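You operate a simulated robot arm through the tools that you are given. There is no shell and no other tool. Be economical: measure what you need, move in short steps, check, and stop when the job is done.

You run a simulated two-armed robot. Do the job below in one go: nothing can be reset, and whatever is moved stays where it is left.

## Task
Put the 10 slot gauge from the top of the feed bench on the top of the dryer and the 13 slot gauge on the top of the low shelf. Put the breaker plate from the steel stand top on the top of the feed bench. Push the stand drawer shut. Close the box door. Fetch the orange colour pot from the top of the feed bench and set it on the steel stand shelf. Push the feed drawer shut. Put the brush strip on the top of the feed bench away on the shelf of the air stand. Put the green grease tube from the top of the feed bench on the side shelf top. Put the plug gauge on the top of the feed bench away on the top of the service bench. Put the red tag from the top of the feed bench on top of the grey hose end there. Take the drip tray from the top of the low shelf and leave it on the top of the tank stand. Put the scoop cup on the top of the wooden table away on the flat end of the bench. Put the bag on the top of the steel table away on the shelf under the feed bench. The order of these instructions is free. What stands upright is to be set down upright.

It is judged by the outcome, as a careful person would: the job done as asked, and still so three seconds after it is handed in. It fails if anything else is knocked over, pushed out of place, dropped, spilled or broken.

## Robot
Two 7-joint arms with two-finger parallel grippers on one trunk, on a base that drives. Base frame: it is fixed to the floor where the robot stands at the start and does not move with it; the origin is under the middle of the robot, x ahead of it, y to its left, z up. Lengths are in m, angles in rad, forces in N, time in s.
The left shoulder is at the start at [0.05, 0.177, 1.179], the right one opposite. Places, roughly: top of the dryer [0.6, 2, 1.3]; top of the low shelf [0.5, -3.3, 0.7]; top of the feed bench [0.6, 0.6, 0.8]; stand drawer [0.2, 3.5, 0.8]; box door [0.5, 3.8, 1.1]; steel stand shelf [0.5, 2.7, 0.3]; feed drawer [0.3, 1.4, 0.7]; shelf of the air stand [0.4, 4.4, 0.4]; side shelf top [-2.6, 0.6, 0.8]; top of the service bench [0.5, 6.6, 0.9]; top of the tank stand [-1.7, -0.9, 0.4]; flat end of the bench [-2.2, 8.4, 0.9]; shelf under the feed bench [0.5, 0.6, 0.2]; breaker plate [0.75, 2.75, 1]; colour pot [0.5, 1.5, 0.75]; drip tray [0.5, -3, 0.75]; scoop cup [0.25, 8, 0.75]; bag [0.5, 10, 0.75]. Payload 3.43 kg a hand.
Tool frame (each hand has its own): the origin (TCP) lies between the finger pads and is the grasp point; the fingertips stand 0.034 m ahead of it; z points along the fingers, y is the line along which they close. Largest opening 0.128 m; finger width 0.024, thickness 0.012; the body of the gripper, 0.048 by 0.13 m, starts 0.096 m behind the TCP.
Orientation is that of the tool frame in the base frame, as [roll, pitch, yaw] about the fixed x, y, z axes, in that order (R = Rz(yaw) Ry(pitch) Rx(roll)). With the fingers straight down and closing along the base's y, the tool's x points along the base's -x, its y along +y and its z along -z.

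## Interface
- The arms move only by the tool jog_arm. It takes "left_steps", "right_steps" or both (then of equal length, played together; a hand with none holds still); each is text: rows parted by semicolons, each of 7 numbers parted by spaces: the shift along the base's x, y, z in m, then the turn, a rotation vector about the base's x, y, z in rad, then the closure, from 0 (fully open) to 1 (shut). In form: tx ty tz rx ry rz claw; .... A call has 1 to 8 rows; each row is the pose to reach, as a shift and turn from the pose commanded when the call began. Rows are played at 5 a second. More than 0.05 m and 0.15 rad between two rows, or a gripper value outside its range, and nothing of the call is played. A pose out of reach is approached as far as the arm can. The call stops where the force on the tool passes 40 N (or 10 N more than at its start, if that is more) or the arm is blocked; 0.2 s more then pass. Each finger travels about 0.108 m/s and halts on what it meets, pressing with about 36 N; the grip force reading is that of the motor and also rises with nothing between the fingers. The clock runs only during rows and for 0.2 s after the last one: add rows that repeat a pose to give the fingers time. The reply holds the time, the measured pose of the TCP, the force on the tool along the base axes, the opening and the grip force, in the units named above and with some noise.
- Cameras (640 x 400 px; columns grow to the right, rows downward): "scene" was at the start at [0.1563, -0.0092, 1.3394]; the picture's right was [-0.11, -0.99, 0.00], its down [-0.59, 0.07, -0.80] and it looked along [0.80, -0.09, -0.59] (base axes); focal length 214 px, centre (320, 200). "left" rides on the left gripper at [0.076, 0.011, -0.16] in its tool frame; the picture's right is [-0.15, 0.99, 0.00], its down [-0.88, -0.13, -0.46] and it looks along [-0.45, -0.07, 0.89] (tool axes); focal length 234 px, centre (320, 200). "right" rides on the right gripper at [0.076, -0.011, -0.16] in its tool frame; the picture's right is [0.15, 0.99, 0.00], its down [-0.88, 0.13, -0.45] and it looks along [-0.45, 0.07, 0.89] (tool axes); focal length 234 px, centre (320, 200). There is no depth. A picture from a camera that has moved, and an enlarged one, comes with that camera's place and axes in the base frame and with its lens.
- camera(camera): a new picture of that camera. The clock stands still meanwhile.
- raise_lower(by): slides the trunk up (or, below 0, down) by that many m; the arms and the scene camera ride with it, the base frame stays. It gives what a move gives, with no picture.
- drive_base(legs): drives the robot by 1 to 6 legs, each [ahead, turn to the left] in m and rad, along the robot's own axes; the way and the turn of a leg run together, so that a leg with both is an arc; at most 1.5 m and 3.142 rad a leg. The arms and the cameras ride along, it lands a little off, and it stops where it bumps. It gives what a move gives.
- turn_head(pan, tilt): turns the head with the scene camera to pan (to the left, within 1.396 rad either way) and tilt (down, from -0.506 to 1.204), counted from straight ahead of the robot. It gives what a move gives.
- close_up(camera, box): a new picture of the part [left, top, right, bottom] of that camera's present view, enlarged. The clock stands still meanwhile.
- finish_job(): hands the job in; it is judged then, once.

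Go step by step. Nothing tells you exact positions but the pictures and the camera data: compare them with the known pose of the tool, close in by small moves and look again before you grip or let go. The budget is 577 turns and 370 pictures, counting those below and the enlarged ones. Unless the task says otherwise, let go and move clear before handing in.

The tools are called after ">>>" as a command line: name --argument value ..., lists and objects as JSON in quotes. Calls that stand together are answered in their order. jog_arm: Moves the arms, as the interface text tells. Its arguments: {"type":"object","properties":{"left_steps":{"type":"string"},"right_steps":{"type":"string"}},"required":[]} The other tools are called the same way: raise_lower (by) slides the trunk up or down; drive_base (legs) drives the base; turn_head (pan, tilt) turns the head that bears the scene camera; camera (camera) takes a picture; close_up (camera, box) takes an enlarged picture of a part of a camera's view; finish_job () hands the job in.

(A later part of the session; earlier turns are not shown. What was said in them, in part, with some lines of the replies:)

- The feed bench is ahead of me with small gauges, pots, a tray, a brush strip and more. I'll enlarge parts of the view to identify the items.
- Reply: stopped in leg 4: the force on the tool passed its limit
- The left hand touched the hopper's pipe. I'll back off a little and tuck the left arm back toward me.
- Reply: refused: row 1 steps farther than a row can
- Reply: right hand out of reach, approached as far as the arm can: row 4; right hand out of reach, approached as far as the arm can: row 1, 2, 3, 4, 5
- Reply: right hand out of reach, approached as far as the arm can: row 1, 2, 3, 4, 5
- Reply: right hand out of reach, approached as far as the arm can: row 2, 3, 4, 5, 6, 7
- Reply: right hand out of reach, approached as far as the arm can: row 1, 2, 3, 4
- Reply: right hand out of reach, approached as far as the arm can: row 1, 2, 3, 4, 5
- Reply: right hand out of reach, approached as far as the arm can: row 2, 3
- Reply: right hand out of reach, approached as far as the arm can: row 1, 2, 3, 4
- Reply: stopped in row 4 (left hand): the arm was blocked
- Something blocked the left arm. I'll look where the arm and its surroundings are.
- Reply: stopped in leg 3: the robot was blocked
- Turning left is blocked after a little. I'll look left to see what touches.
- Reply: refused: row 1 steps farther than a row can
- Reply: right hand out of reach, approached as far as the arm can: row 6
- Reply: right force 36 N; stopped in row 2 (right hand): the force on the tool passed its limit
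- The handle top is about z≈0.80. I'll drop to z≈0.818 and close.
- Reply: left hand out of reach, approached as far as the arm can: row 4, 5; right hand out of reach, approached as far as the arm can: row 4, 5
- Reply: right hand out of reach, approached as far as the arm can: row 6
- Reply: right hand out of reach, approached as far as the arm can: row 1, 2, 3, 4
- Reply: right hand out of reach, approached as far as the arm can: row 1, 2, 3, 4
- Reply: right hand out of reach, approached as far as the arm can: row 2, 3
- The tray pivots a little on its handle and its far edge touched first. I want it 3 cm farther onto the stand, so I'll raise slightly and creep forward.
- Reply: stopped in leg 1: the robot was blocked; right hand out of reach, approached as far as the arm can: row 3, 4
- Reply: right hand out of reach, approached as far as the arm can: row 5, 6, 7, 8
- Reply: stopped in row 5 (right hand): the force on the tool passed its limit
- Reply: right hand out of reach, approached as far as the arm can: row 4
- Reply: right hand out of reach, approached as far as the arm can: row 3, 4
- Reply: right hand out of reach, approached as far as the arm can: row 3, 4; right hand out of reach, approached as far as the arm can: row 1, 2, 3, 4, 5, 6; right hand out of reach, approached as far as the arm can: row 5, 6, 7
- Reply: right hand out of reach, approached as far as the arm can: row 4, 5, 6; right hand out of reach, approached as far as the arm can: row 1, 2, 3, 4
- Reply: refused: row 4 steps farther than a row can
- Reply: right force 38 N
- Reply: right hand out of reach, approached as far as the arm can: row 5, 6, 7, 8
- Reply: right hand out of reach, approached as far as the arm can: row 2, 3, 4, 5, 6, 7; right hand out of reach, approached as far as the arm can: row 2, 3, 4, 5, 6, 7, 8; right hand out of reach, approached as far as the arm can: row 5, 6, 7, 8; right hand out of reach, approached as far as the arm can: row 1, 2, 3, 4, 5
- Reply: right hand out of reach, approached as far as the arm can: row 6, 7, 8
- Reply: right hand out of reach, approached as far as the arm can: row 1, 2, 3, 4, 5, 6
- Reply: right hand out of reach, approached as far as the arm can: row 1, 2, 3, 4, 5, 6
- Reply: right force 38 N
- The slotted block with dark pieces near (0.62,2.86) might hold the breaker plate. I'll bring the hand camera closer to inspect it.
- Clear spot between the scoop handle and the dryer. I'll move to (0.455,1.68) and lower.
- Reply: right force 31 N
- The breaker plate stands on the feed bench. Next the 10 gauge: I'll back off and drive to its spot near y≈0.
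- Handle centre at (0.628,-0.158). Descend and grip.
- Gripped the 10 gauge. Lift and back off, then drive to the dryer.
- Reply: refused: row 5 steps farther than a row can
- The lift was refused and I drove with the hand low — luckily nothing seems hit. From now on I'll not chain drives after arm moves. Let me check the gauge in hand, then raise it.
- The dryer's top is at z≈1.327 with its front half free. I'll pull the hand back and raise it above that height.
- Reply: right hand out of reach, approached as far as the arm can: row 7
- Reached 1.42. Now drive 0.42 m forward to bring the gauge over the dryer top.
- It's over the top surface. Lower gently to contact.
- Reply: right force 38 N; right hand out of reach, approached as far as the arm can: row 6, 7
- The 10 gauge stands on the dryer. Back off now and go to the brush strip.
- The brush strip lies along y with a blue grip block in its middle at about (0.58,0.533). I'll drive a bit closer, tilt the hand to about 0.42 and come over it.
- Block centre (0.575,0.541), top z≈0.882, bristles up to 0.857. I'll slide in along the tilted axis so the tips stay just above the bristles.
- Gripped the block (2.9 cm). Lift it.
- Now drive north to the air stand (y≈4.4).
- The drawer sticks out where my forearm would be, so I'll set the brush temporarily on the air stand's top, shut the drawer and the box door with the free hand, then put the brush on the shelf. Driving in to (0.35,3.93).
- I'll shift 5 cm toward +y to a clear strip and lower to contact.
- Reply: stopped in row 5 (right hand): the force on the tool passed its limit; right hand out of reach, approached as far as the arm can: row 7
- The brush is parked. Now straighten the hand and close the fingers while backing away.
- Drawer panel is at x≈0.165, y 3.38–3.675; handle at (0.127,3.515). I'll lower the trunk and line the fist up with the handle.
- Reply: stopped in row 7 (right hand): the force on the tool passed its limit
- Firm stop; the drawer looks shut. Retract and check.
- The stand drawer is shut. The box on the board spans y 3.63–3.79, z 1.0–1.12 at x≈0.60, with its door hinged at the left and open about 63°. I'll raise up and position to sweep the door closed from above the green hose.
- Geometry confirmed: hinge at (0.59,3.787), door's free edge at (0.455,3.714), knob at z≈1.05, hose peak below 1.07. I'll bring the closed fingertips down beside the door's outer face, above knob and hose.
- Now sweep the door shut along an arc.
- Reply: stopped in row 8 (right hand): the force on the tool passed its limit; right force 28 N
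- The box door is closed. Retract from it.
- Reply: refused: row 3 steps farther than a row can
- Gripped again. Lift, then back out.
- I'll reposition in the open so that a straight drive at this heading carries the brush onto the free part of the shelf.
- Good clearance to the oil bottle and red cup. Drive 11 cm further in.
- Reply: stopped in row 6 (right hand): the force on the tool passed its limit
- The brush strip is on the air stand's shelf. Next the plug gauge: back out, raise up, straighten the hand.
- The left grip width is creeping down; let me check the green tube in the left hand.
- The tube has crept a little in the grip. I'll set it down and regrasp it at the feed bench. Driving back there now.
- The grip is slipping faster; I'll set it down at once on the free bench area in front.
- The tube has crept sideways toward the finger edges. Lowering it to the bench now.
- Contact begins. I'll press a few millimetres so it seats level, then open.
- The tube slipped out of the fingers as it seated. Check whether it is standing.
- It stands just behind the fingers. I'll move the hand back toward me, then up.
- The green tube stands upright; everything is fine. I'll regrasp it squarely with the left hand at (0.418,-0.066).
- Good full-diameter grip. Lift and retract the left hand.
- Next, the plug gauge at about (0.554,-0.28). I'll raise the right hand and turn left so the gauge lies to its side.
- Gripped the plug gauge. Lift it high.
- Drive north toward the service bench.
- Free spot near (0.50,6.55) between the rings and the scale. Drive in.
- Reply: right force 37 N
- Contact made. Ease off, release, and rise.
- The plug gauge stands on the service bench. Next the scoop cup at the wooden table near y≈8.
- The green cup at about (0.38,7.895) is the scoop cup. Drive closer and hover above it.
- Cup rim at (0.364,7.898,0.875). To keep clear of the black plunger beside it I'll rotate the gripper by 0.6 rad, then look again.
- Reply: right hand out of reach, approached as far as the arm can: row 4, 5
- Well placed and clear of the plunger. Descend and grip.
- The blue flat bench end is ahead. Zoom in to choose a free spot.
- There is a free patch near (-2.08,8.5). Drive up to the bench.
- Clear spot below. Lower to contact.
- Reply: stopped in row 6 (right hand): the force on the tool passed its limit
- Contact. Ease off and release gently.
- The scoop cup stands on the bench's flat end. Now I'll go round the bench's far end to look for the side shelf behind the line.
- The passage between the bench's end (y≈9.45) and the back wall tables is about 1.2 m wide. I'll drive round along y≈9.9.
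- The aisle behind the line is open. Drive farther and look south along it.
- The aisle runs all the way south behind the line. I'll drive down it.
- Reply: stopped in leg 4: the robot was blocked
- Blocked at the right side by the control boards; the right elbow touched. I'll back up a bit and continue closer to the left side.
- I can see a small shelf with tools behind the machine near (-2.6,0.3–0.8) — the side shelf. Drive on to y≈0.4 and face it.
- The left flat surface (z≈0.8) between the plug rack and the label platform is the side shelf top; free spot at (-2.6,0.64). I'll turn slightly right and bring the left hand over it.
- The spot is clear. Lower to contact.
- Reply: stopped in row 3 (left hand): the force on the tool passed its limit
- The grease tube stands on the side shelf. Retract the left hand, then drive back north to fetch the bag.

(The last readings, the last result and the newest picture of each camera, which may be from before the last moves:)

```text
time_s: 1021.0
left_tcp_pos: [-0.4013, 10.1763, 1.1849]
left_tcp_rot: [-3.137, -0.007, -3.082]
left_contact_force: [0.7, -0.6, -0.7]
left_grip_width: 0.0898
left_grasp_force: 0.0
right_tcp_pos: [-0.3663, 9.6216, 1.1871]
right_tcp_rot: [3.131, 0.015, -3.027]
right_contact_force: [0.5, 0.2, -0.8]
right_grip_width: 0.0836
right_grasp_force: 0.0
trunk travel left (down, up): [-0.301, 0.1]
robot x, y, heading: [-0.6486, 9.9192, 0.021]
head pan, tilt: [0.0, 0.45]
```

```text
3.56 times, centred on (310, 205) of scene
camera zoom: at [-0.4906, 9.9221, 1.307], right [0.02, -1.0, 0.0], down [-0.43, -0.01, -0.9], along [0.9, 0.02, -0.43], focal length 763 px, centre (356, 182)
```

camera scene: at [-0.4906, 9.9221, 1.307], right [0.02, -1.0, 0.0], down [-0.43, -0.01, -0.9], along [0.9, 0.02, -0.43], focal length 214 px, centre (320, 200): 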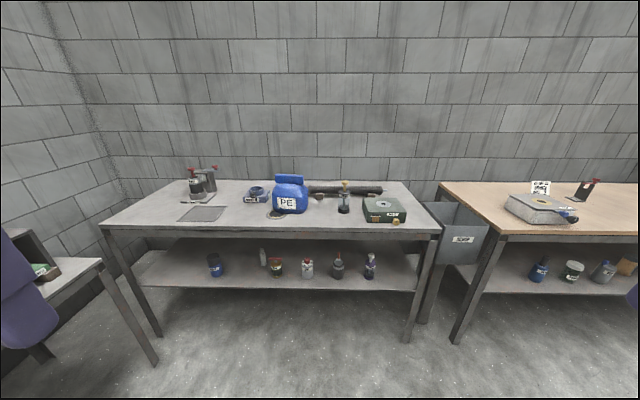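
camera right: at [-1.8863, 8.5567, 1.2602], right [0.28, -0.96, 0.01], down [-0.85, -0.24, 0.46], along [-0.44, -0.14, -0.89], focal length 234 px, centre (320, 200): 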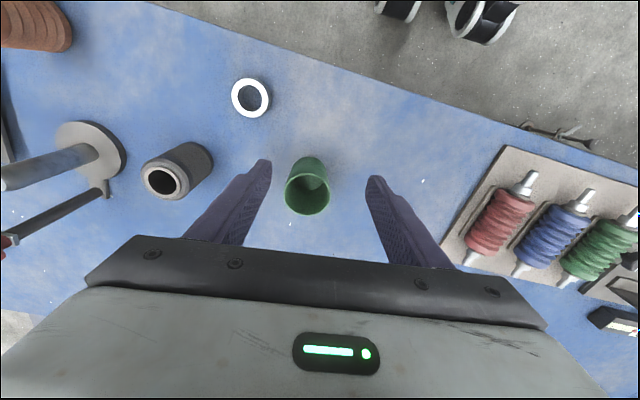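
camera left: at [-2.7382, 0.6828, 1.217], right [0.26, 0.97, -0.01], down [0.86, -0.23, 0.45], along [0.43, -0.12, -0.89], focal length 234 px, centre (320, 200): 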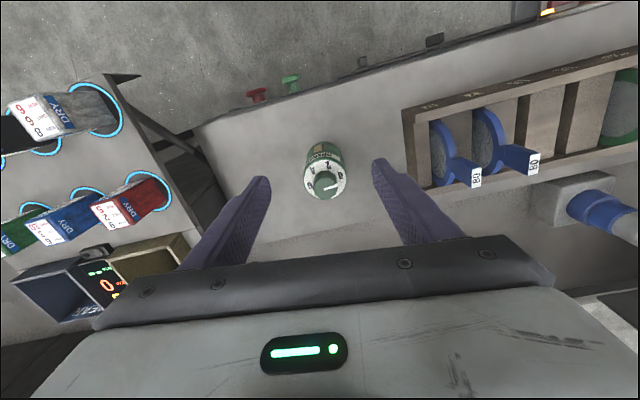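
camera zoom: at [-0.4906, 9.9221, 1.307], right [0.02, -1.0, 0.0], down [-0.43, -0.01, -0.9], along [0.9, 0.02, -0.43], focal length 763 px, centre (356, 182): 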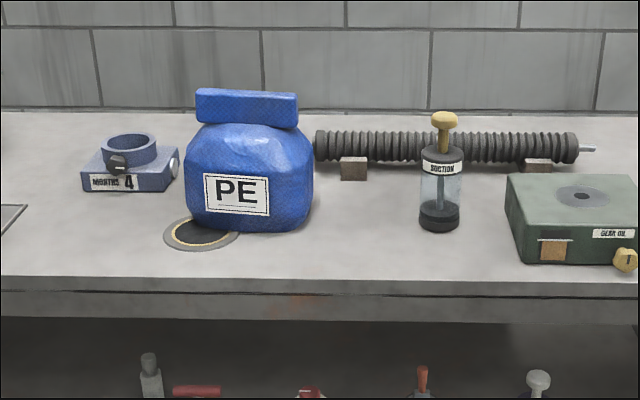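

The blue PE bag has a folded ridge along y on top at about (0.48,10.09,0.95). I'll stand parallel to the table facing +y so the right gripper can close across the ridge with a forward tilt.

>>> drive_base --legs '[[0, -0.29], [0.66, 0], [0, 1.84]]'

>>> turn_head --pan -0.9 --tilt 0.5

>>> camera --camera "scene"

>>> camera --camera "right"

```text
time_s: 1030.0
left_tcp_pos: [-0.2669, 10.0102, 1.1849]
left_tcp_rot: [-3.135, -0.007, -1.566]
left_contact_force: [-0.2, 0.4, -0.3]
left_grip_width: 0.0895
left_grasp_force: 0.0
right_tcp_pos: [0.2898, 10.0151, 1.1877]
right_tcp_rot: [3.13, 0.015, -1.511]
right_contact_force: [-0.3, -0.2, -0.4]
right_grip_width: 0.0835
right_grasp_force: 0.0
trunk travel left (down, up): [-0.301, 0.1]
robot x, y, heading: [-0.0219, 9.7464, 1.542]
head pan, tilt: [0.0, 0.45]
```

```text
time_s: 1031.2
left_tcp_pos: [-0.2677, 10.0114, 1.1854]
left_tcp_rot: [-3.137, -0.009, -1.566]
left_contact_force: [-1.0, -0.3, 0.1]
left_grip_width: 0.0896
left_grasp_force: 0.2
right_tcp_pos: [0.2892, 10.0139, 1.1864]
right_tcp_rot: [3.131, 0.014, -1.509]
right_contact_force: [0.0, -0.9, -0.5]
right_grip_width: 0.0832
right_grasp_force: 0.1
trunk travel left (down, up): [-0.301, 0.1]
robot x, y, heading: [-0.0232, 9.7451, 1.54]
head pan, tilt: [-0.901, 0.499]
```

```text
117 pictures are left
camera scene: at [0.0518, 9.871, 1.3025], right [0.6, -0.8, 0.0], down [-0.38, -0.29, -0.88], along [0.7, 0.52, -0.48], focal length 214 px, centre (320, 200)
```

scene: 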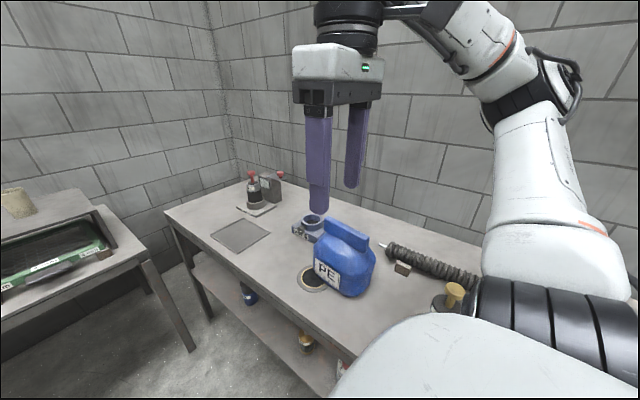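

```text
116 pictures are left
camera right: at [0.3056, 9.9399, 1.3462], right [-0.98, -0.21, 0.01], down [-0.18, 0.86, 0.47], along [-0.1, 0.46, -0.88], focal length 234 px, centre (320, 200)
```

right: 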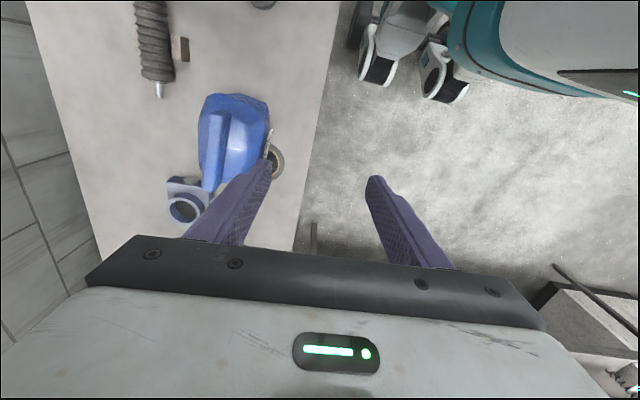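

Ridge centre (0.455,10.09), top z≈0.975. I'll tilt the hand toward +y, turn slightly to match the ridge, and come over it.

>>> jog_arm --right_steps "0.035 0 -0.01 0.07 0 -0.02 0.35; 0.07 0 -0.02 0.14 0 -0.04 0.35; 0.105 0.0 -0.03 0.21 0 -0.07 0.35; 0.14 0.0 -0.05 0.28 0 -0.1 0.35; 0.166 0.005 -0.075 0.35 0 -0.13 0.35; 0.166 0.012 -0.098 0.42 0 -0.13 0.35"

>>> camera --camera "right"

>>> camera --camera "scene"

```text
time_s: 1032.6
left_tcp_pos: [-0.2671, 10.009, 1.1852]
left_tcp_rot: [-3.138, -0.004, -1.567]
left_contact_force: [-1.7, 0.4, 0.8]
left_grip_width: 0.0894
left_grasp_force: 0.1
right_tcp_pos: [0.4565, 10.0243, 1.0902]
right_tcp_rot: [3.131, 0.435, -1.642]
right_contact_force: [-0.3, -1.0, -0.3]
right_grip_width: 0.0834
right_grasp_force: 0.0
right hand out of reach, approached as far as the arm can: row 2, 3, 4, 5
trunk travel left (down, up): [-0.301, 0.1]
robot x, y, heading: [-0.0254, 9.7468, 1.537]
head pan, tilt: [-0.901, 0.499]
```

```text
115 pictures are left
camera right: at [0.459, 9.8899, 1.2036], right [-1.0, -0.07, -0.05], down [-0.08, 0.61, 0.79], along [-0.02, 0.79, -0.61], focal length 234 px, centre (320, 200)
```

right: 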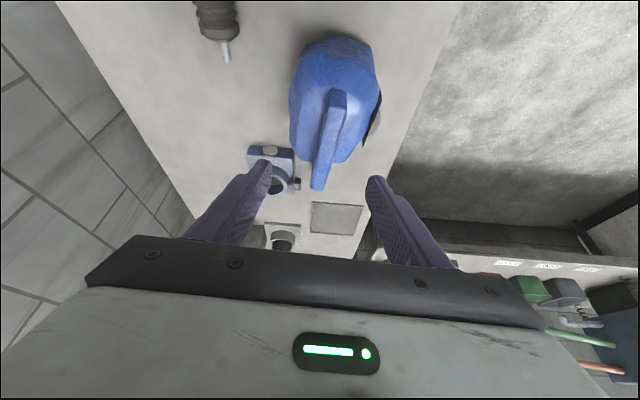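

```text
114 pictures are left
camera scene: at [0.0521, 9.8694, 1.3028], right [0.6, -0.8, 0.0], down [-0.38, -0.28, -0.88], along [0.7, 0.52, -0.48], focal length 214 px, centre (320, 200)
```

scene: 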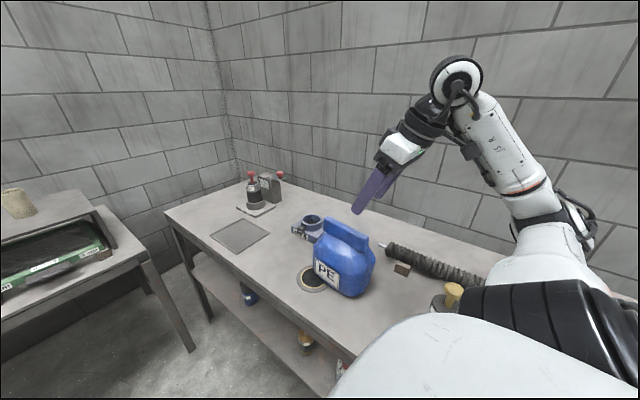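

>>> jog_arm --right_steps "-0.004 0.018 -0.04 0 0 0 0.35; -0.008 0.036 -0.082 0 0 0 0.35; -0.008 0.056 -0.126 0 0 0 0.4; -0.008 0.056 -0.126 0 0 0 0.6; -0.008 0.056 -0.126 0 0 0 0.8; -0.008 0.056 -0.126 0 0 0 0.9; -0.008 0.056 -0.126 0 0 0 0.9"

>>> camera --camera "right"

>>> close_up --camera "scene" --box '[270, 100, 470, 310]'

```text
time_s: 1034.2
left_tcp_pos: [-0.2686, 10.0086, 1.1858]
left_tcp_rot: [-3.138, -0.004, -1.568]
left_contact_force: [0.0, -0.2, -0.2]
left_grip_width: 0.0897
left_grasp_force: 0.1
right_tcp_pos: [0.4496, 10.0822, 0.9645]
right_tcp_rot: [3.133, 0.442, -1.645]
right_contact_force: [8.6, -2.8, 20.6]
right_grip_width: 0.0635
right_grasp_force: 36.1
trunk travel left (down, up): [-0.301, 0.1]
robot x, y, heading: [-0.0186, 9.7442, 1.541]
head pan, tilt: [-0.901, 0.499]
```

```text
113 pictures are left
camera right: at [0.4516, 9.9468, 1.0774], right [-1.0, -0.06, -0.05], down [-0.08, 0.61, 0.79], along [-0.02, 0.79, -0.61], focal length 234 px, centre (320, 200)
```

right: 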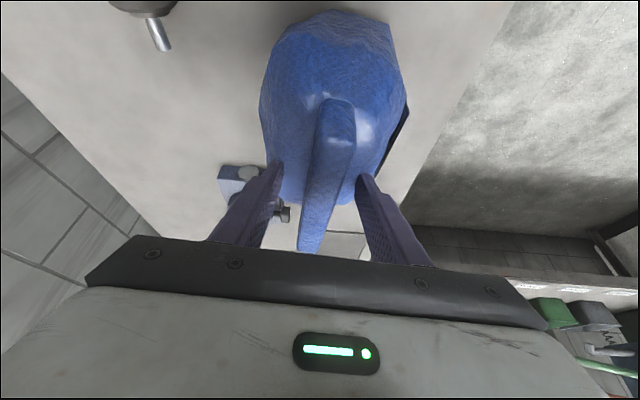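

```text
1.90 times, centred on (370, 205) of scene
camera zoom: at [0.0512, 9.8694, 1.3029], right [0.6, -0.8, 0.0], down [-0.38, -0.28, -0.88], along [0.71, 0.52, -0.48], focal length 408 px, centre (225, 190)
```

zoom: 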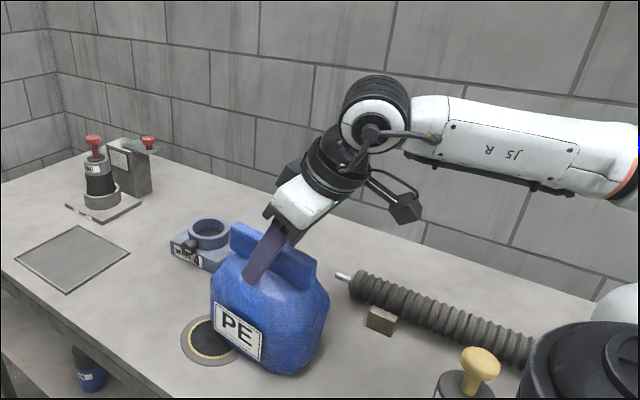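

The fingers pinched the bag's shoulder rather than the ridge. I'll open, rise 2 cm along the axis, and close on the ridge.

>>> jog_arm --right_steps "0 0 0 0 0 0 0.5; 0 0 0 0 0 0 0.4; 0 -0.004 0.01 0 0 0 0.4; 0 -0.008 0.02 0 0 0 0.4; 0 -0.008 0.02 0 0 0 0.65; 0 -0.008 0.02 0 0 0 0.85; 0 -0.008 0.02 0 0 0 0.95; 0 -0.008 0.02 0 0 0 0.95"

>>> camera --camera "right"

```text
time_s: 1036.0
left_tcp_pos: [-0.2675, 10.0102, 1.184]
left_tcp_rot: [-3.138, -0.007, -1.568]
left_contact_force: [-0.2, -0.3, -0.1]
left_grip_width: 0.0897
left_grasp_force: 0.1
right_tcp_pos: [0.4478, 10.0747, 0.9827]
right_tcp_rot: [3.128, 0.434, -1.644]
right_contact_force: [0.0, -0.5, -0.7]
right_grip_width: 0.0218
right_grasp_force: 36.0
trunk travel left (down, up): [-0.301, 0.1]
robot x, y, heading: [-0.0225, 9.7441, 1.542]
head pan, tilt: [-0.901, 0.499]
```

```text
111 pictures are left
camera right: at [0.4509, 9.9398, 1.0959], right [-1.0, -0.07, -0.05], down [-0.08, 0.61, 0.79], along [-0.02, 0.79, -0.62], focal length 234 px, centre (320, 200)
```

right: 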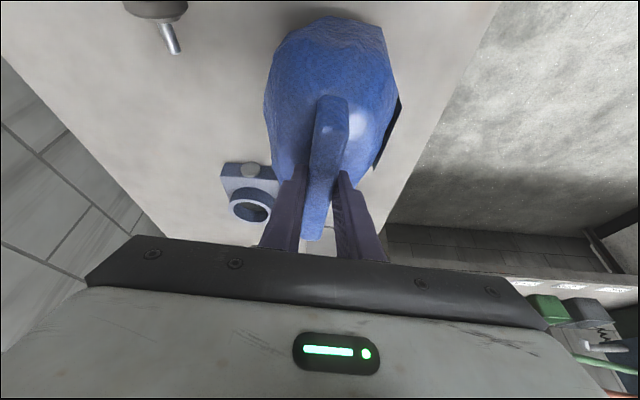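

Gripped on the ridge (2.2 cm). Lift slowly.

>>> jog_arm --right_steps "0 0 0.01 0 0 0 0.95; 0 0 0.025 0 0 0 0.95; 0 0 0.05 0 0 0 0.95; 0 0 0.08 0 0 0 0.95"

>>> camera --camera "right"

>>> close_up --camera "scene" --box '[270, 100, 470, 310]'

```text
time_s: 1037.0
left_tcp_pos: [-0.268, 10.0105, 1.1843]
left_tcp_rot: [-3.138, -0.007, -1.568]
left_contact_force: [0.2, -0.4, -0.3]
left_grip_width: 0.0899
left_grasp_force: 0.1
right_tcp_pos: [0.4474, 10.0752, 1.061]
right_tcp_rot: [3.13, 0.431, -1.642]
right_contact_force: [-0.4, -1.4, -6.7]
right_grip_width: 0.0216
right_grasp_force: 35.8
trunk travel left (down, up): [-0.301, 0.1]
robot x, y, heading: [-0.0242, 9.7484, 1.537]
head pan, tilt: [-0.901, 0.499]
```

```text
110 pictures are left
camera right: at [0.4506, 9.9408, 1.175], right [-1.0, -0.07, -0.05], down [-0.08, 0.62, 0.78], along [-0.02, 0.79, -0.62], focal length 234 px, centre (320, 200)
```

right: 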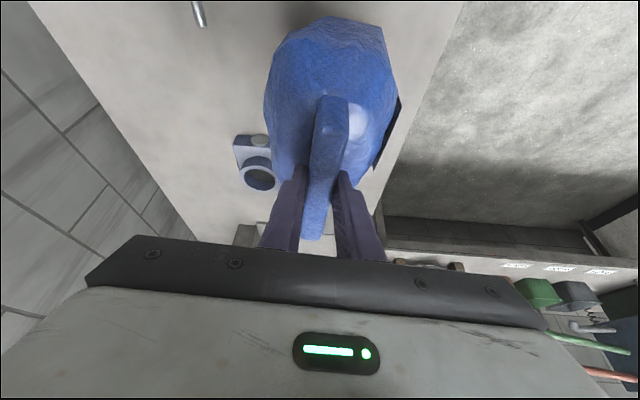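

```text
1.90 times, centred on (370, 205) of scene
camera zoom: at [0.0523, 9.8714, 1.3024], right [0.6, -0.8, 0.0], down [-0.38, -0.29, -0.88], along [0.7, 0.52, -0.48], focal length 408 px, centre (225, 190)
```

zoom: 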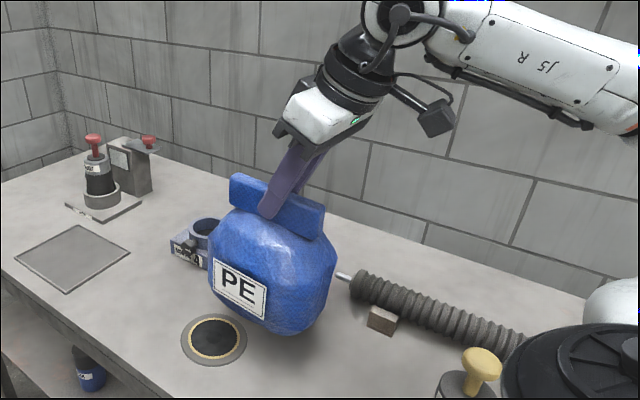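

The bag is up and upright. Bring it off the table toward me and higher.

>>> jog_arm --right_steps "-0.03 0 0.03 0 0 0 0.95; -0.065 0 0.05 0 0 0 0.95; -0.1 0 0.06 0 0 0 0.95; -0.14 0 0.06 0 0 0 0.95; -0.18 0 0.06 0 0 0 0.95"

```text
time_s: 1038.2
left_tcp_pos: [-0.2681, 10.0109, 1.1853]
left_tcp_rot: [-3.135, -0.005, -1.568]
left_contact_force: [-0.8, 0.3, -0.3]
left_grip_width: 0.0894
left_grasp_force: 0.0
right_tcp_pos: [0.267, 10.0758, 1.1244]
right_tcp_rot: [3.131, 0.436, -1.643]
right_contact_force: [0.3, 0.1, -7.9]
right_grip_width: 0.0219
right_grasp_force: 36.1
trunk travel left (down, up): [-0.301, 0.1]
robot x, y, heading: [-0.0233, 9.7465, 1.539]
head pan, tilt: [-0.901, 0.499]
```

Now turn away and drive south toward the feed bench.

>>> drive_base --legs '[[0, 2.75], [0.95, 0], [0, 0.42], [1.45, 0], [1.45, 0]]'

```text
time_s: 1064.3
left_tcp_pos: [-0.3561, 5.7419, 1.1838]
left_tcp_rot: [-3.138, -0.007, 1.563]
left_contact_force: [-0.4, 0.6, -0.4]
left_grip_width: 0.0896
left_grasp_force: 0.1
right_tcp_pos: [-0.8906, 5.6841, 1.1237]
right_tcp_rot: [3.13, 0.434, 1.49]
right_contact_force: [0.2, 0.2, -7.9]
right_grip_width: 0.0217
right_grasp_force: 36.2
trunk travel left (down, up): [-0.301, 0.1]
robot x, y, heading: [-0.5978, 6.0139, -1.614]
head pan, tilt: [-0.901, 0.499]
```

>>> drive_base --legs '[[0, 0.1], [1.45, 0], [1.45, 0], [1.4, 0]]'

```text
time_s: 1085.6
left_tcp_pos: [-0.0883, 1.4477, 1.1856]
left_tcp_rot: [-3.138, -0.006, 1.678]
left_contact_force: [-0.2, -0.8, 0.0]
left_grip_width: 0.0899
left_grasp_force: 0.1
right_tcp_pos: [-0.6116, 1.3259, 1.1233]
right_tcp_rot: [3.129, 0.434, 1.605]
right_contact_force: [-0.9, -0.2, -7.0]
right_grip_width: 0.0218
right_grasp_force: 35.9
trunk travel left (down, up): [-0.301, 0.1]
robot x, y, heading: [-0.3609, 1.687, -1.499]
head pan, tilt: [-0.901, 0.499]
```

>>> drive_base --legs '[[0, 1.5], [-0.12, 0]]'

>>> turn_head --pan -0.3 --tilt 0.7

>>> camera --camera "scene"

```text
time_s: 1090.5
left_tcp_pos: [-0.2234, 1.9376, 1.1856]
left_tcp_rot: [-3.137, -0.007, -3.102]
left_contact_force: [-0.4, 0.0, 0.0]
left_grip_width: 0.0896
left_grasp_force: 0.1
right_tcp_pos: [-0.1384, 1.407, 1.1248]
right_tcp_rot: [3.129, 0.434, 3.106]
right_contact_force: [-0.3, -0.6, -7.2]
right_grip_width: 0.0217
right_grasp_force: 35.5
trunk travel left (down, up): [-0.301, 0.1]
robot x, y, heading: [-0.4792, 1.6861, -0.002]
head pan, tilt: [-0.901, 0.499]
```

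```text
time_s: 1091.5
left_tcp_pos: [-0.2228, 1.9371, 1.1851]
left_tcp_rot: [-3.138, -0.007, -3.101]
left_contact_force: [-0.2, 0.0, -0.3]
left_grip_width: 0.0896
left_grasp_force: 0.0
right_tcp_pos: [-0.1386, 1.4068, 1.1238]
right_tcp_rot: [3.13, 0.432, 3.106]
right_contact_force: [0.0, 0.3, -7.5]
right_grip_width: 0.0219
right_grasp_force: 36.5
trunk travel left (down, up): [-0.301, 0.1]
robot x, y, heading: [-0.4728, 1.6824, 0.005]
head pan, tilt: [-0.3, 0.7]
```

```text
108 pictures are left
camera scene: at [-0.3263, 1.6594, 1.2847], right [-0.29, -0.96, 0.0], down [-0.62, 0.19, -0.76], along [0.73, -0.22, -0.64], focal length 214 px, centre (320, 200)
```

scene: 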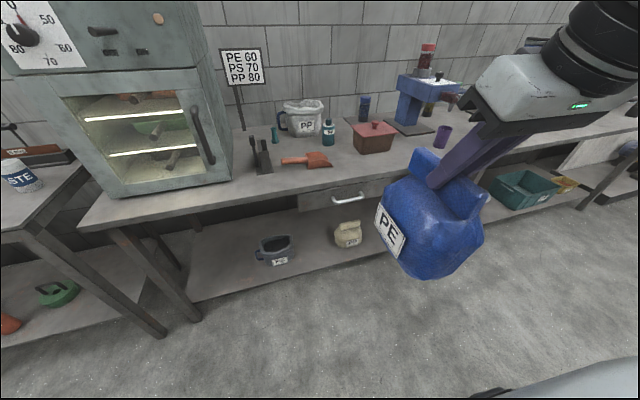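

The shelf's free stretch is about y 0.7–1.15. I'll lower the trunk here in the open and bring the bag to a low pose out to the right.

>>> raise_lower --by -0.3

>>> jog_arm --right_steps "0.01 -0.025 -0.03 0 0 0 0.95; 0.02 -0.05 -0.06 0 0 0 0.95; 0.03 -0.075 -0.09 0 0 0 0.95; 0.04 -0.1 -0.12 0 0 0 0.95; 0.05 -0.125 -0.15 0 0 0 0.95; 0.06 -0.15 -0.18 0 0 0 0.95; 0.07 -0.17 -0.21 0 0 0 0.95; 0.08 -0.18 -0.24 0 0 0 0.95"

>>> jog_arm --right_steps "0.005 0 -0.04 0 0 0 0.95; 0.01 0 -0.08 0 0 0 0.95; 0.015 0 -0.12 0 0 0 0.95; 0.02 0 -0.15 0 0 0 0.95"

```text
time_s: 1094.5
left_tcp_pos: [-0.2222, 1.9374, 0.8851]
left_tcp_rot: [-3.139, -0.006, -3.101]
left_contact_force: [0.4, 0.2, -0.3]
left_grip_width: 0.0897
left_grasp_force: 0.0
right_tcp_pos: [-0.1372, 1.4068, 0.8241]
right_tcp_rot: [3.129, 0.434, 3.106]
right_contact_force: [0.0, -0.4, -6.9]
right_grip_width: 0.0217
right_grasp_force: 36.7
trunk travel left (down, up): [-0.001, 0.4]
robot x, y, heading: [-0.4751, 1.6834, 0.007]
head pan, tilt: [-0.3, 0.7]
```

```text
time_s: 1096.3
left_tcp_pos: [-0.2227, 1.9385, 0.8851]
left_tcp_rot: [-3.138, -0.008, -3.103]
left_contact_force: [-0.8, -0.6, 0.3]
left_grip_width: 0.0895
left_grasp_force: 0.0
right_tcp_pos: [-0.059, 1.2259, 0.5826]
right_tcp_rot: [3.129, 0.434, 3.107]
right_contact_force: [0.2, 0.4, -7.9]
right_grip_width: 0.0215
right_grasp_force: 35.9
trunk travel left (down, up): [-0.001, 0.4]
robot x, y, heading: [-0.4748, 1.6858, 0.008]
head pan, tilt: [-0.3, 0.7]
```

```text
time_s: 1097.3
left_tcp_pos: [-0.222, 1.9363, 0.8844]
left_tcp_rot: [-3.136, -0.007, -3.103]
left_contact_force: [-0.3, 0.1, -0.7]
left_grip_width: 0.0894
left_grasp_force: 0.1
right_tcp_pos: [-0.0376, 1.2265, 0.4331]
right_tcp_rot: [3.13, 0.434, 3.106]
right_contact_force: [0.0, -0.1, -7.2]
right_grip_width: 0.0214
right_grasp_force: 35.7
trunk travel left (down, up): [-0.001, 0.4]
robot x, y, heading: [-0.4773, 1.6864, 0.004]
head pan, tilt: [-0.3, 0.7]
```

Reached without limits. Quick test that it can go down a bit further, then return to travel height.

>>> jog_arm --right_steps "0 0 -0.03 0 0 0 0.95; 0 0 -0.055 0 0 0 0.95; 0 0 -0.03 0 0 0 0.95; 0 0 0.01 0 0 0 0.95; 0 0 0.04 0 0 0 0.95"

>>> turn_head --pan -0.6 --tilt 0.5

>>> camera --camera "scene"

>>> camera --camera "right"

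```text
time_s: 1098.5
left_tcp_pos: [-0.2211, 1.9374, 0.8849]
left_tcp_rot: [-3.139, -0.007, -3.101]
left_contact_force: [-0.4, -0.6, 0.5]
left_grip_width: 0.0896
left_grasp_force: 0.0
right_tcp_pos: [-0.0389, 1.2282, 0.4733]
right_tcp_rot: [3.128, 0.432, 3.106]
right_contact_force: [-0.2, 0.2, -8.0]
right_grip_width: 0.0214
right_grasp_force: 36.0
trunk travel left (down, up): [-0.001, 0.4]
robot x, y, heading: [-0.4807, 1.6854, 0.004]
head pan, tilt: [-0.3, 0.7]
```

```text
time_s: 1099.3
left_tcp_pos: [-0.2221, 1.9374, 0.8848]
left_tcp_rot: [-3.14, -0.007, -3.103]
left_contact_force: [0.0, -0.3, -0.4]
left_grip_width: 0.0893
left_grasp_force: 0.0
right_tcp_pos: [-0.0379, 1.2277, 0.4724]
right_tcp_rot: [3.13, 0.433, 3.107]
right_contact_force: [0.1, -0.1, -7.1]
right_grip_width: 0.0218
right_grasp_force: 36.1
trunk travel left (down, up): [-0.001, 0.4]
robot x, y, heading: [-0.4794, 1.6818, 0.007]
head pan, tilt: [-0.6, 0.499]
```

```text
107 pictures are left
camera scene: at [-0.3323, 1.6332, 1.0024], right [-0.56, -0.83, 0.0], down [-0.4, 0.27, -0.88], along [0.73, -0.49, -0.48], focal length 214 px, centre (320, 200)
```

scene: 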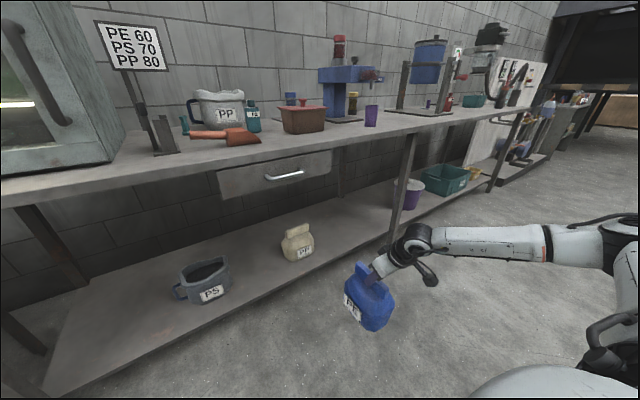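

```text
106 pictures are left
camera right: at [-0.1755, 1.2209, 0.5856], right [-0.1, 0.99, -0.05], down [0.61, 0.1, 0.78], along [0.78, 0.05, -0.62], focal length 234 px, centre (320, 200)
```

right: 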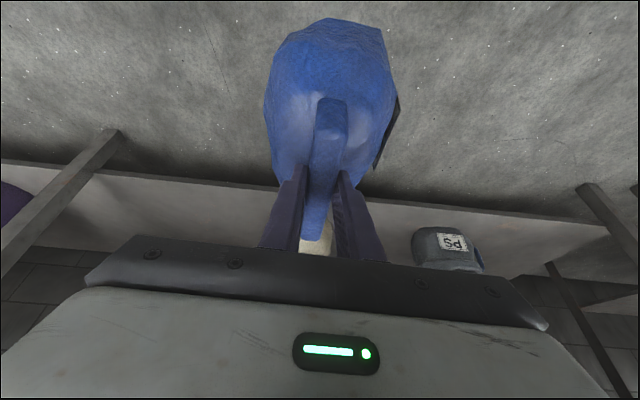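

The free shelf stretch lies between the PP bag (y≈1.27) and the leg (y≈0.62). I'll shift sideways in the open, then drive straight in toward (0.42,0.92).

>>> drive_base --legs '[[0, -1.575], [0.305, 0], [0, 1.571]]'

>>> camera --camera "right"

```text
time_s: 1109.0
left_tcp_pos: [-0.2186, 1.6356, 0.8843]
left_tcp_rot: [-3.139, -0.009, -3.1]
left_contact_force: [0.2, 0.7, -0.3]
left_grip_width: 0.0897
left_grasp_force: 0.0
right_tcp_pos: [-0.0339, 0.9241, 0.4727]
right_tcp_rot: [3.129, 0.432, 3.105]
right_contact_force: [0.2, 0.3, -7.7]
right_grip_width: 0.0216
right_grasp_force: 35.8
trunk travel left (down, up): [-0.001, 0.4]
robot x, y, heading: [-0.4771, 1.3831, 0.008]
head pan, tilt: [-0.6, 0.499]
```

```text
105 pictures are left
camera right: at [-0.1722, 0.9186, 0.5858], right [-0.1, 0.99, -0.05], down [0.61, 0.1, 0.78], along [0.78, 0.05, -0.62], focal length 234 px, centre (320, 200)
```

right: 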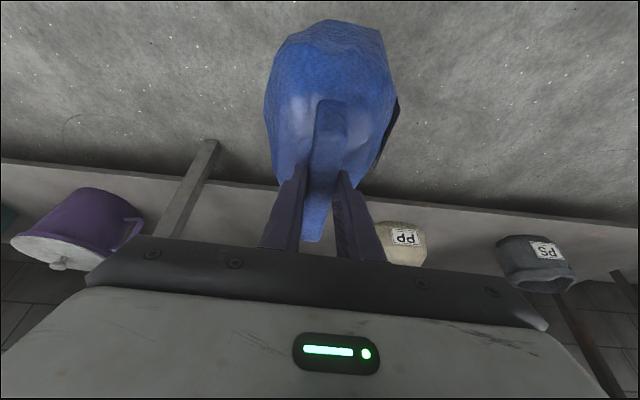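

>>> drive_base --legs '[[0.3, 0]]'

>>> camera --camera "scene"

>>> camera --camera "right"

```text
time_s: 1111.0
left_tcp_pos: [0.0845, 1.6338, 0.884]
left_tcp_rot: [-3.139, -0.006, -3.104]
left_contact_force: [-0.1, 0.4, 0.6]
left_grip_width: 0.0895
left_grasp_force: 0.2
right_tcp_pos: [0.2672, 0.9259, 0.4715]
right_tcp_rot: [3.13, 0.432, 3.105]
right_contact_force: [0.1, -0.2, -7.6]
right_grip_width: 0.0217
right_grasp_force: 36.2
trunk travel left (down, up): [-0.001, 0.4]
robot x, y, heading: [-0.1711, 1.3842, 0.003]
head pan, tilt: [-0.6, 0.499]
```

```text
104 pictures are left
camera scene: at [-0.0262, 1.3314, 1.0024], right [-0.56, -0.83, 0.0], down [-0.4, 0.27, -0.88], along [0.73, -0.49, -0.48], focal length 214 px, centre (320, 200)
```

scene: 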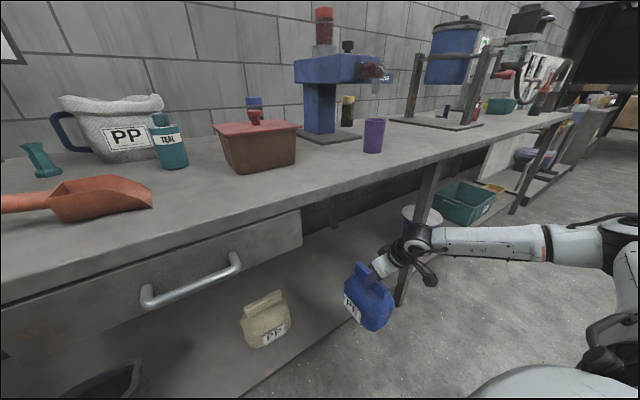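

```text
103 pictures are left
camera right: at [0.1294, 0.9189, 0.5857], right [-0.1, 0.99, -0.05], down [0.61, 0.1, 0.78], along [0.78, 0.05, -0.62], focal length 234 px, centre (320, 200)
```

right: 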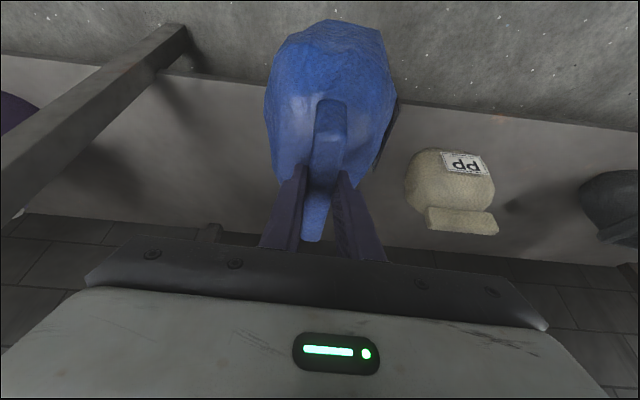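

Before the last bit, lift the left hand clear of the bench edge.

>>> jog_arm --left_steps "-0.03 0 0.03 0 0 0 0.3; -0.05 0 0.07 0 0 0 0.3; -0.06 0 0.11 0 0 0 0.3"

>>> drive_base --legs '[[0.15, 0]]'

>>> camera --camera "right"

>>> camera --camera "scene"

```text
time_s: 1111.8
left_tcp_pos: [0.0358, 1.6031, 0.9551]
left_tcp_rot: [-3.136, -0.008, -3.103]
left_contact_force: [1.0, -0.2, 0.7]
left_grip_width: 0.0898
left_grasp_force: 0.1
left hand out of reach, approached as far as the arm can: row 2, 3
right_tcp_pos: [0.2658, 0.9256, 0.4707]
right_tcp_rot: [3.129, 0.431, 3.103]
right_contact_force: [-0.3, -0.1, -7.2]
right_grip_width: 0.0216
right_grasp_force: 36.4
trunk travel left (down, up): [-0.001, 0.4]
robot x, y, heading: [-0.1708, 1.3826, 0.007]
head pan, tilt: [-0.6, 0.499]
```

```text
time_s: 1113.2
left_tcp_pos: [0.1849, 1.6038, 0.9547]
left_tcp_rot: [-3.137, -0.007, -3.101]
left_contact_force: [0.5, 0.2, 0.2]
left_grip_width: 0.0896
left_grasp_force: 0.0
right_tcp_pos: [0.4162, 0.9262, 0.4718]
right_tcp_rot: [3.128, 0.43, 3.106]
right_contact_force: [0.1, -0.7, -7.8]
right_grip_width: 0.0217
right_grasp_force: 36.0
trunk travel left (down, up): [-0.001, 0.4]
robot x, y, heading: [-0.018, 1.3801, 0.004]
head pan, tilt: [-0.6, 0.499]
```

```text
102 pictures are left
camera right: at [0.2792, 0.9199, 0.5856], right [-0.1, 0.99, -0.05], down [0.61, 0.1, 0.78], along [0.78, 0.05, -0.62], focal length 234 px, centre (320, 200)
```

right: 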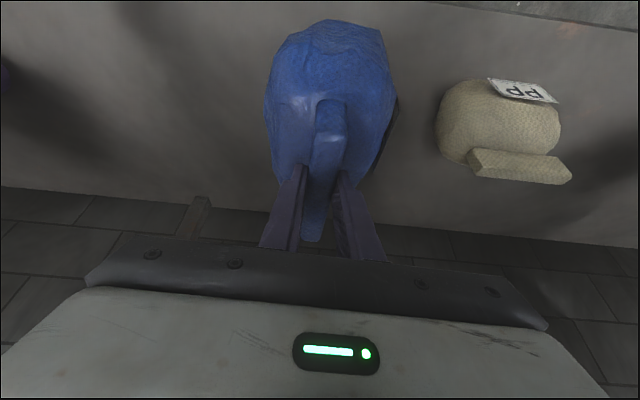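

```text
101 pictures are left
camera scene: at [0.123, 1.3321, 1.0024], right [-0.56, -0.83, 0.0], down [-0.4, 0.27, -0.88], along [0.73, -0.49, -0.48], focal length 214 px, centre (320, 200)
```

scene: 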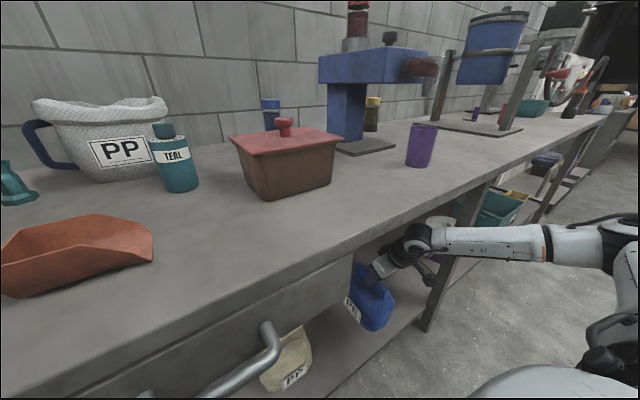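

The bag is fully over the shelf. Lower to contact.

>>> jog_arm --right_steps "0 0 -0.03 0 0 0 0.95; 0 0 -0.05 0 0 0 0.95; 0 0 -0.06 0 0 0 0.95; 0 0 -0.07 0 0 0 0.95; 0 0 -0.08 0 0 0 0.95; 0 0 -0.09 0 0 0 0.95; 0 0 -0.1 0 0 0 0.95"

```text
time_s: 1114.8
left_tcp_pos: [0.1856, 1.6049, 0.9537]
left_tcp_rot: [-3.136, -0.007, -3.102]
left_contact_force: [0.9, -1.0, -0.1]
left_grip_width: 0.0899
left_grasp_force: 0.1
right_tcp_pos: [0.4166, 0.9261, 0.372]
right_tcp_rot: [3.13, 0.431, 3.105]
right_contact_force: [0.1, 0.9, -7.2]
right_grip_width: 0.0216
right_grasp_force: 35.9
trunk travel left (down, up): [-0.001, 0.4]
robot x, y, heading: [-0.0239, 1.3788, 0.003]
head pan, tilt: [-0.6, 0.499]
```

>>> jog_arm --right_steps "0 0 -0.01 0 0 0 0.95; 0 0 -0.02 0 0 0 0.95; 0 0 -0.03 0 0 0 0.95; 0 0 -0.04 0 0 0 0.95; 0 0 -0.05 0 0 0 0.95"

>>> camera --camera "right"

```text
time_s: 1115.9
left_tcp_pos: [0.1833, 1.6052, 0.9556]
left_tcp_rot: [-3.135, -0.007, -3.104]
left_contact_force: [0.1, -0.8, -0.1]
left_grip_width: 0.0896
left_grasp_force: 0.1
right_tcp_pos: [0.4252, 0.924, 0.3411]
right_tcp_rot: [3.132, 0.456, 3.105]
right_contact_force: [-7.2, 3.2, 22.5]
right_grip_width: 0.0216
right_grasp_force: 36.4
trunk travel left (down, up): [-0.001, 0.4]
robot x, y, heading: [-0.0194, 1.3838, 0.002]
head pan, tilt: [-0.6, 0.499]
stopped in row 5 (right hand): the force on the tool passed its limit (the readings are from after the stop); the commanded pose is now the measured one
```

```text
100 pictures are left
camera right: at [0.285, 0.9188, 0.4504], right [-0.1, 0.99, -0.06], down [0.59, 0.1, 0.8], along [0.8, 0.05, -0.6], focal length 234 px, centre (320, 200)
```

right: 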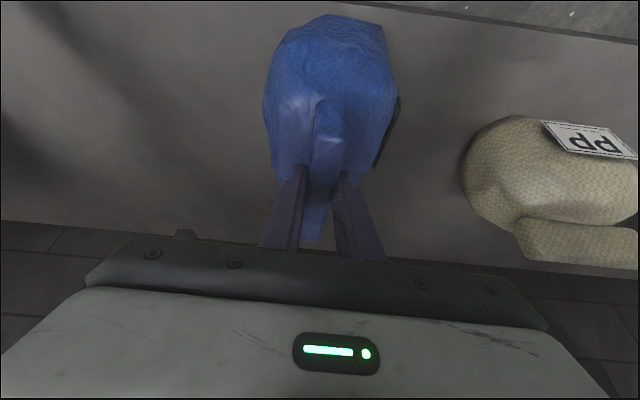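

Contact. Ease off, release and withdraw along the tool axis.

>>> jog_arm --right_steps "-0.003 0 0.004 0 0.02 0 0.95; -0.003 0 0.004 0 0.02 0 0.75; -0.003 0 0.004 0 0.02 0 0.6; -0.003 0 0.004 0 0.02 0 0.55; -0.018 0 0.035 0 0.02 0 0.55; -0.035 0 0.07 0 0.02 0 0.55; -0.06 0 0.1 0 0.02 0 0.55; -0.1 0 0.12 0 0.02 0 0.55"

>>> camera --camera "right"

>>> close_up --camera "scene" --box '[280, 220, 460, 400]'

```text
time_s: 1117.7
left_tcp_pos: [0.1844, 1.6032, 0.955]
left_tcp_rot: [-3.136, -0.007, -3.102]
left_contact_force: [-0.3, -0.6, 0.3]
left_grip_width: 0.0895
left_grasp_force: 0.1
right_tcp_pos: [0.3228, 0.9268, 0.4562]
right_tcp_rot: [3.128, 0.43, 3.105]
right_contact_force: [0.2, -0.4, -0.2]
right_grip_width: 0.0575
right_grasp_force: 0.0
trunk travel left (down, up): [-0.001, 0.4]
robot x, y, heading: [-0.0209, 1.386, 0.007]
head pan, tilt: [-0.6, 0.499]
```

```text
99 pictures are left
camera right: at [0.1857, 0.9202, 0.5705], right [-0.1, 0.99, -0.05], down [0.61, 0.1, 0.78], along [0.78, 0.05, -0.62], focal length 234 px, centre (320, 200)
```

right: 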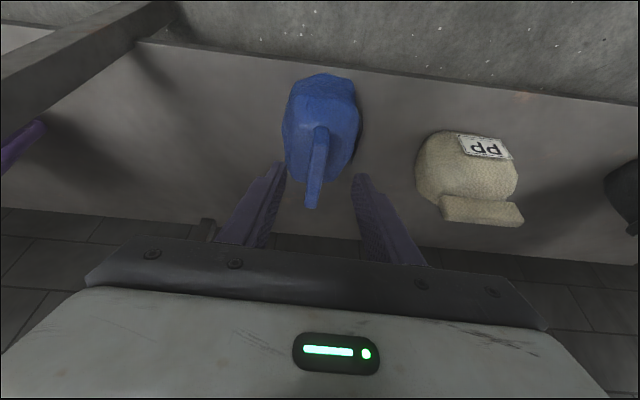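

```text
2.22 times, centred on (370, 310) of scene
camera zoom: at [0.1225, 1.3325, 1.0025], right [-0.56, -0.83, 0.0], down [-0.4, 0.27, -0.88], along [0.73, -0.49, -0.48], focal length 477 px, centre (209, -44)
```

zoom: 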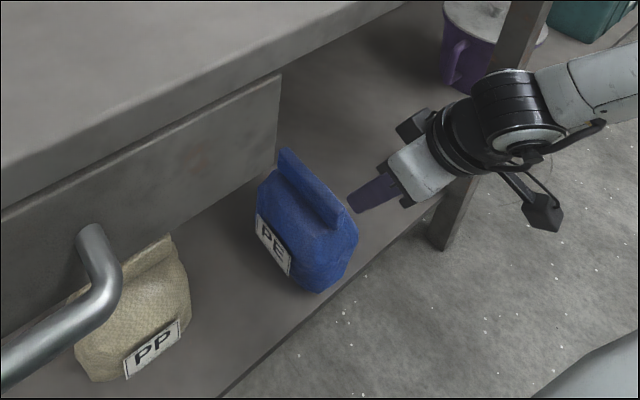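

The bag stands upright on the shelf. Back out and do a final check of the feed bench.

>>> drive_base --legs '[[-0.55, 0]]'

>>> raise_lower --by 0.35

>>> turn_head --pan -0.5 --tilt 0.45

>>> camera --camera "scene"

>>> turn_head --pan 0.5 --tilt 0.45

>>> camera --camera "scene"

```text
time_s: 1120.9
left_tcp_pos: [-0.361, 1.602, 0.9545]
left_tcp_rot: [-3.135, -0.006, -3.096]
left_contact_force: [0.2, -0.7, 0.5]
left_grip_width: 0.0896
left_grasp_force: 0.1
right_tcp_pos: [-0.2206, 0.9253, 0.4563]
right_tcp_rot: [3.129, 0.431, 3.11]
right_contact_force: [-0.4, -0.5, -0.2]
right_grip_width: 0.0578
right_grasp_force: 0.1
trunk travel left (down, up): [-0.001, 0.4]
robot x, y, heading: [-0.5698, 1.3823, 0.007]
head pan, tilt: [-0.6, 0.499]
```

```text
time_s: 1124.3
left_tcp_pos: [-0.3618, 1.6022, 1.3045]
left_tcp_rot: [-3.136, -0.006, -3.096]
left_contact_force: [0.0, -0.3, 0.1]
left_grip_width: 0.0894
left_grasp_force: 0.0
right_tcp_pos: [-0.218, 0.9241, 0.8065]
right_tcp_rot: [3.131, 0.429, 3.109]
right_contact_force: [-0.1, 0.8, -0.9]
right_grip_width: 0.0575
right_grasp_force: 0.0
trunk travel left (down, up): [-0.351, 0.05]
robot x, y, heading: [-0.5694, 1.383, 0.009]
head pan, tilt: [-0.6, 0.499]
```

```text
time_s: 1125.0
left_tcp_pos: [-0.3607, 1.6021, 1.3051]
left_tcp_rot: [-3.137, -0.006, -3.098]
left_contact_force: [-0.5, -0.5, 0.3]
left_grip_width: 0.0896
left_grasp_force: 0.1
right_tcp_pos: [-0.2188, 0.9244, 0.8062]
right_tcp_rot: [3.129, 0.43, 3.11]
right_contact_force: [0.6, 0.0, -1.0]
right_grip_width: 0.0575
right_grasp_force: 0.1
trunk travel left (down, up): [-0.351, 0.05]
robot x, y, heading: [-0.5657, 1.3795, 0.008]
head pan, tilt: [-0.499, 0.45]
```

```text
97 pictures are left
camera scene: at [-0.4161, 1.3375, 1.357], right [-0.47, -0.88, 0.0], down [-0.38, 0.21, -0.9], along [0.79, -0.42, -0.44], focal length 214 px, centre (320, 200)
```

scene: 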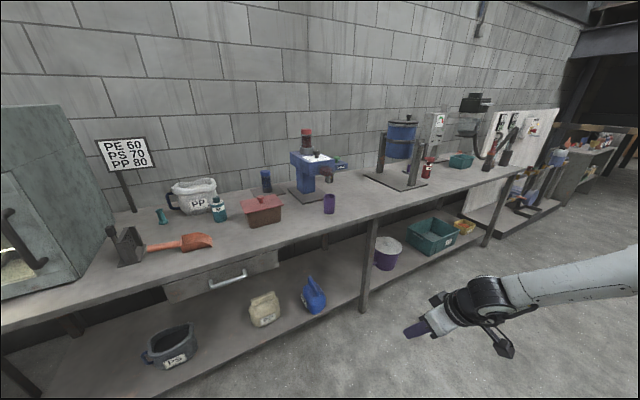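

```text
time_s: 1126.2
left_tcp_pos: [-0.3608, 1.6023, 1.3043]
left_tcp_rot: [-3.138, -0.007, -3.096]
left_contact_force: [0.5, -0.1, 0.3]
left_grip_width: 0.0896
left_grasp_force: 0.0
right_tcp_pos: [-0.2191, 0.9246, 0.8059]
right_tcp_rot: [3.13, 0.43, 3.111]
right_contact_force: [-0.2, -1.0, 0.0]
right_grip_width: 0.0578
right_grasp_force: 0.0
trunk travel left (down, up): [-0.351, 0.05]
robot x, y, heading: [-0.5691, 1.3794, 0.01]
head pan, tilt: [0.499, 0.45]
```

```text
96 pictures are left
camera scene: at [-0.4169, 1.4255, 1.357], right [0.49, -0.87, 0.0], down [-0.38, -0.21, -0.9], along [0.79, 0.44, -0.44], focal length 214 px, centre (320, 200)
```

scene: 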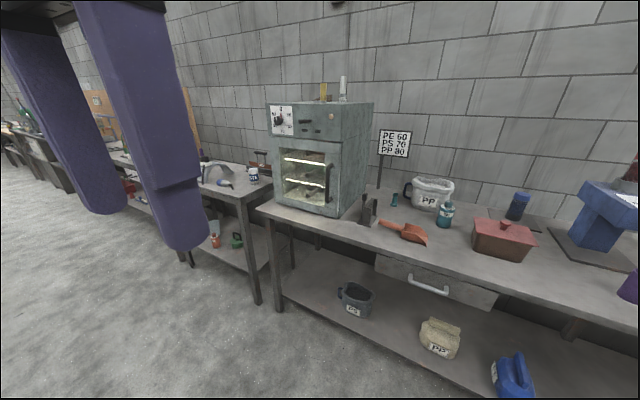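

>>> close_up --camera "scene" --box '[340, 220, 540, 340]'

>>> turn_head --pan -0.55 --tilt 0.4

>>> close_up --camera "scene" --box '[360, 80, 560, 230]'

```text
3.20 times, centred on (440, 280) of scene
camera zoom: at [-0.4169, 1.4255, 1.357], right [0.49, -0.87, 0.0], down [-0.38, -0.21, -0.9], along [0.79, 0.44, -0.44], focal length 686 px, centre (-64, -56)
```

zoom: 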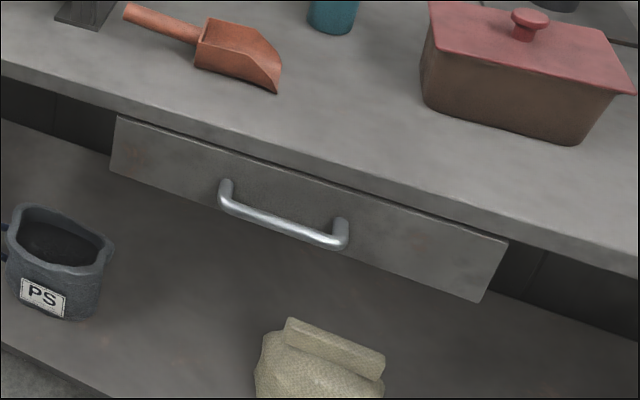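

```text
time_s: 1127.5
left_tcp_pos: [-0.3623, 1.6013, 1.305]
left_tcp_rot: [-3.137, -0.006, -3.095]
left_contact_force: [-0.8, 0.5, -0.3]
left_grip_width: 0.0895
left_grasp_force: 0.1
right_tcp_pos: [-0.2185, 0.9245, 0.8071]
right_tcp_rot: [3.13, 0.429, 3.112]
right_contact_force: [0.6, -0.9, 0.1]
right_grip_width: 0.0578
right_grasp_force: 0.1
trunk travel left (down, up): [-0.351, 0.05]
robot x, y, heading: [-0.5662, 1.3803, 0.006]
head pan, tilt: [-0.55, 0.4]
```

```text
2.67 times, centred on (460, 155) of scene
camera zoom: at [-0.4178, 1.3332, 1.3617], right [-0.51, -0.86, 0.0], down [-0.33, 0.2, -0.92], along [0.79, -0.47, -0.39], focal length 572 px, centre (-53, 320)
```

zoom: 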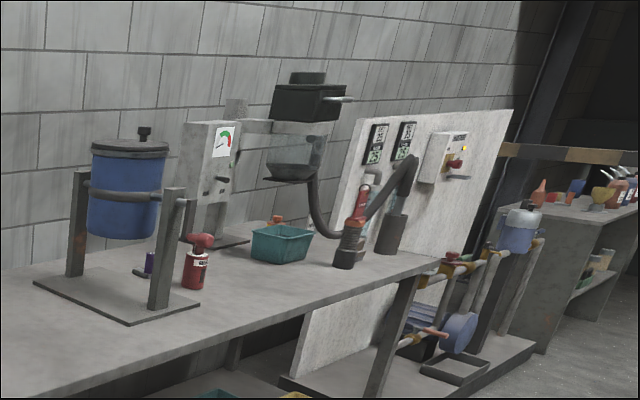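

The final view shows the drawer flush, the tag on the hose end and everything else in place. Both hands are empty and clear, so I'm handing in.

>>> finish_job

```text
The job is handed in.
```

I finished all 14 items and handed the job in; both hands are empty and clear.

- **Grease tube:** It crept in the left gripper on the first carry. I set it down on the feed bench and it slipped free there, standing upright. I regrasped it and placed it on the surface behind the extruder at about (-2.6, 0.65). I took that surface to be the side shelf because it matches the position you gave.
- **10 gauge:** A lift was refused after I gripped it, so I drove off with the hand still low over the bench. No contact was reported, and the bench looked undisturbed afterwards.
- **Hose end and breaker plate:** I judged which objects these were from the pictures. The hose end is the corrugated grey piece with the orange cap. The breaker plate is the perforated plate on its own base with the black knob.
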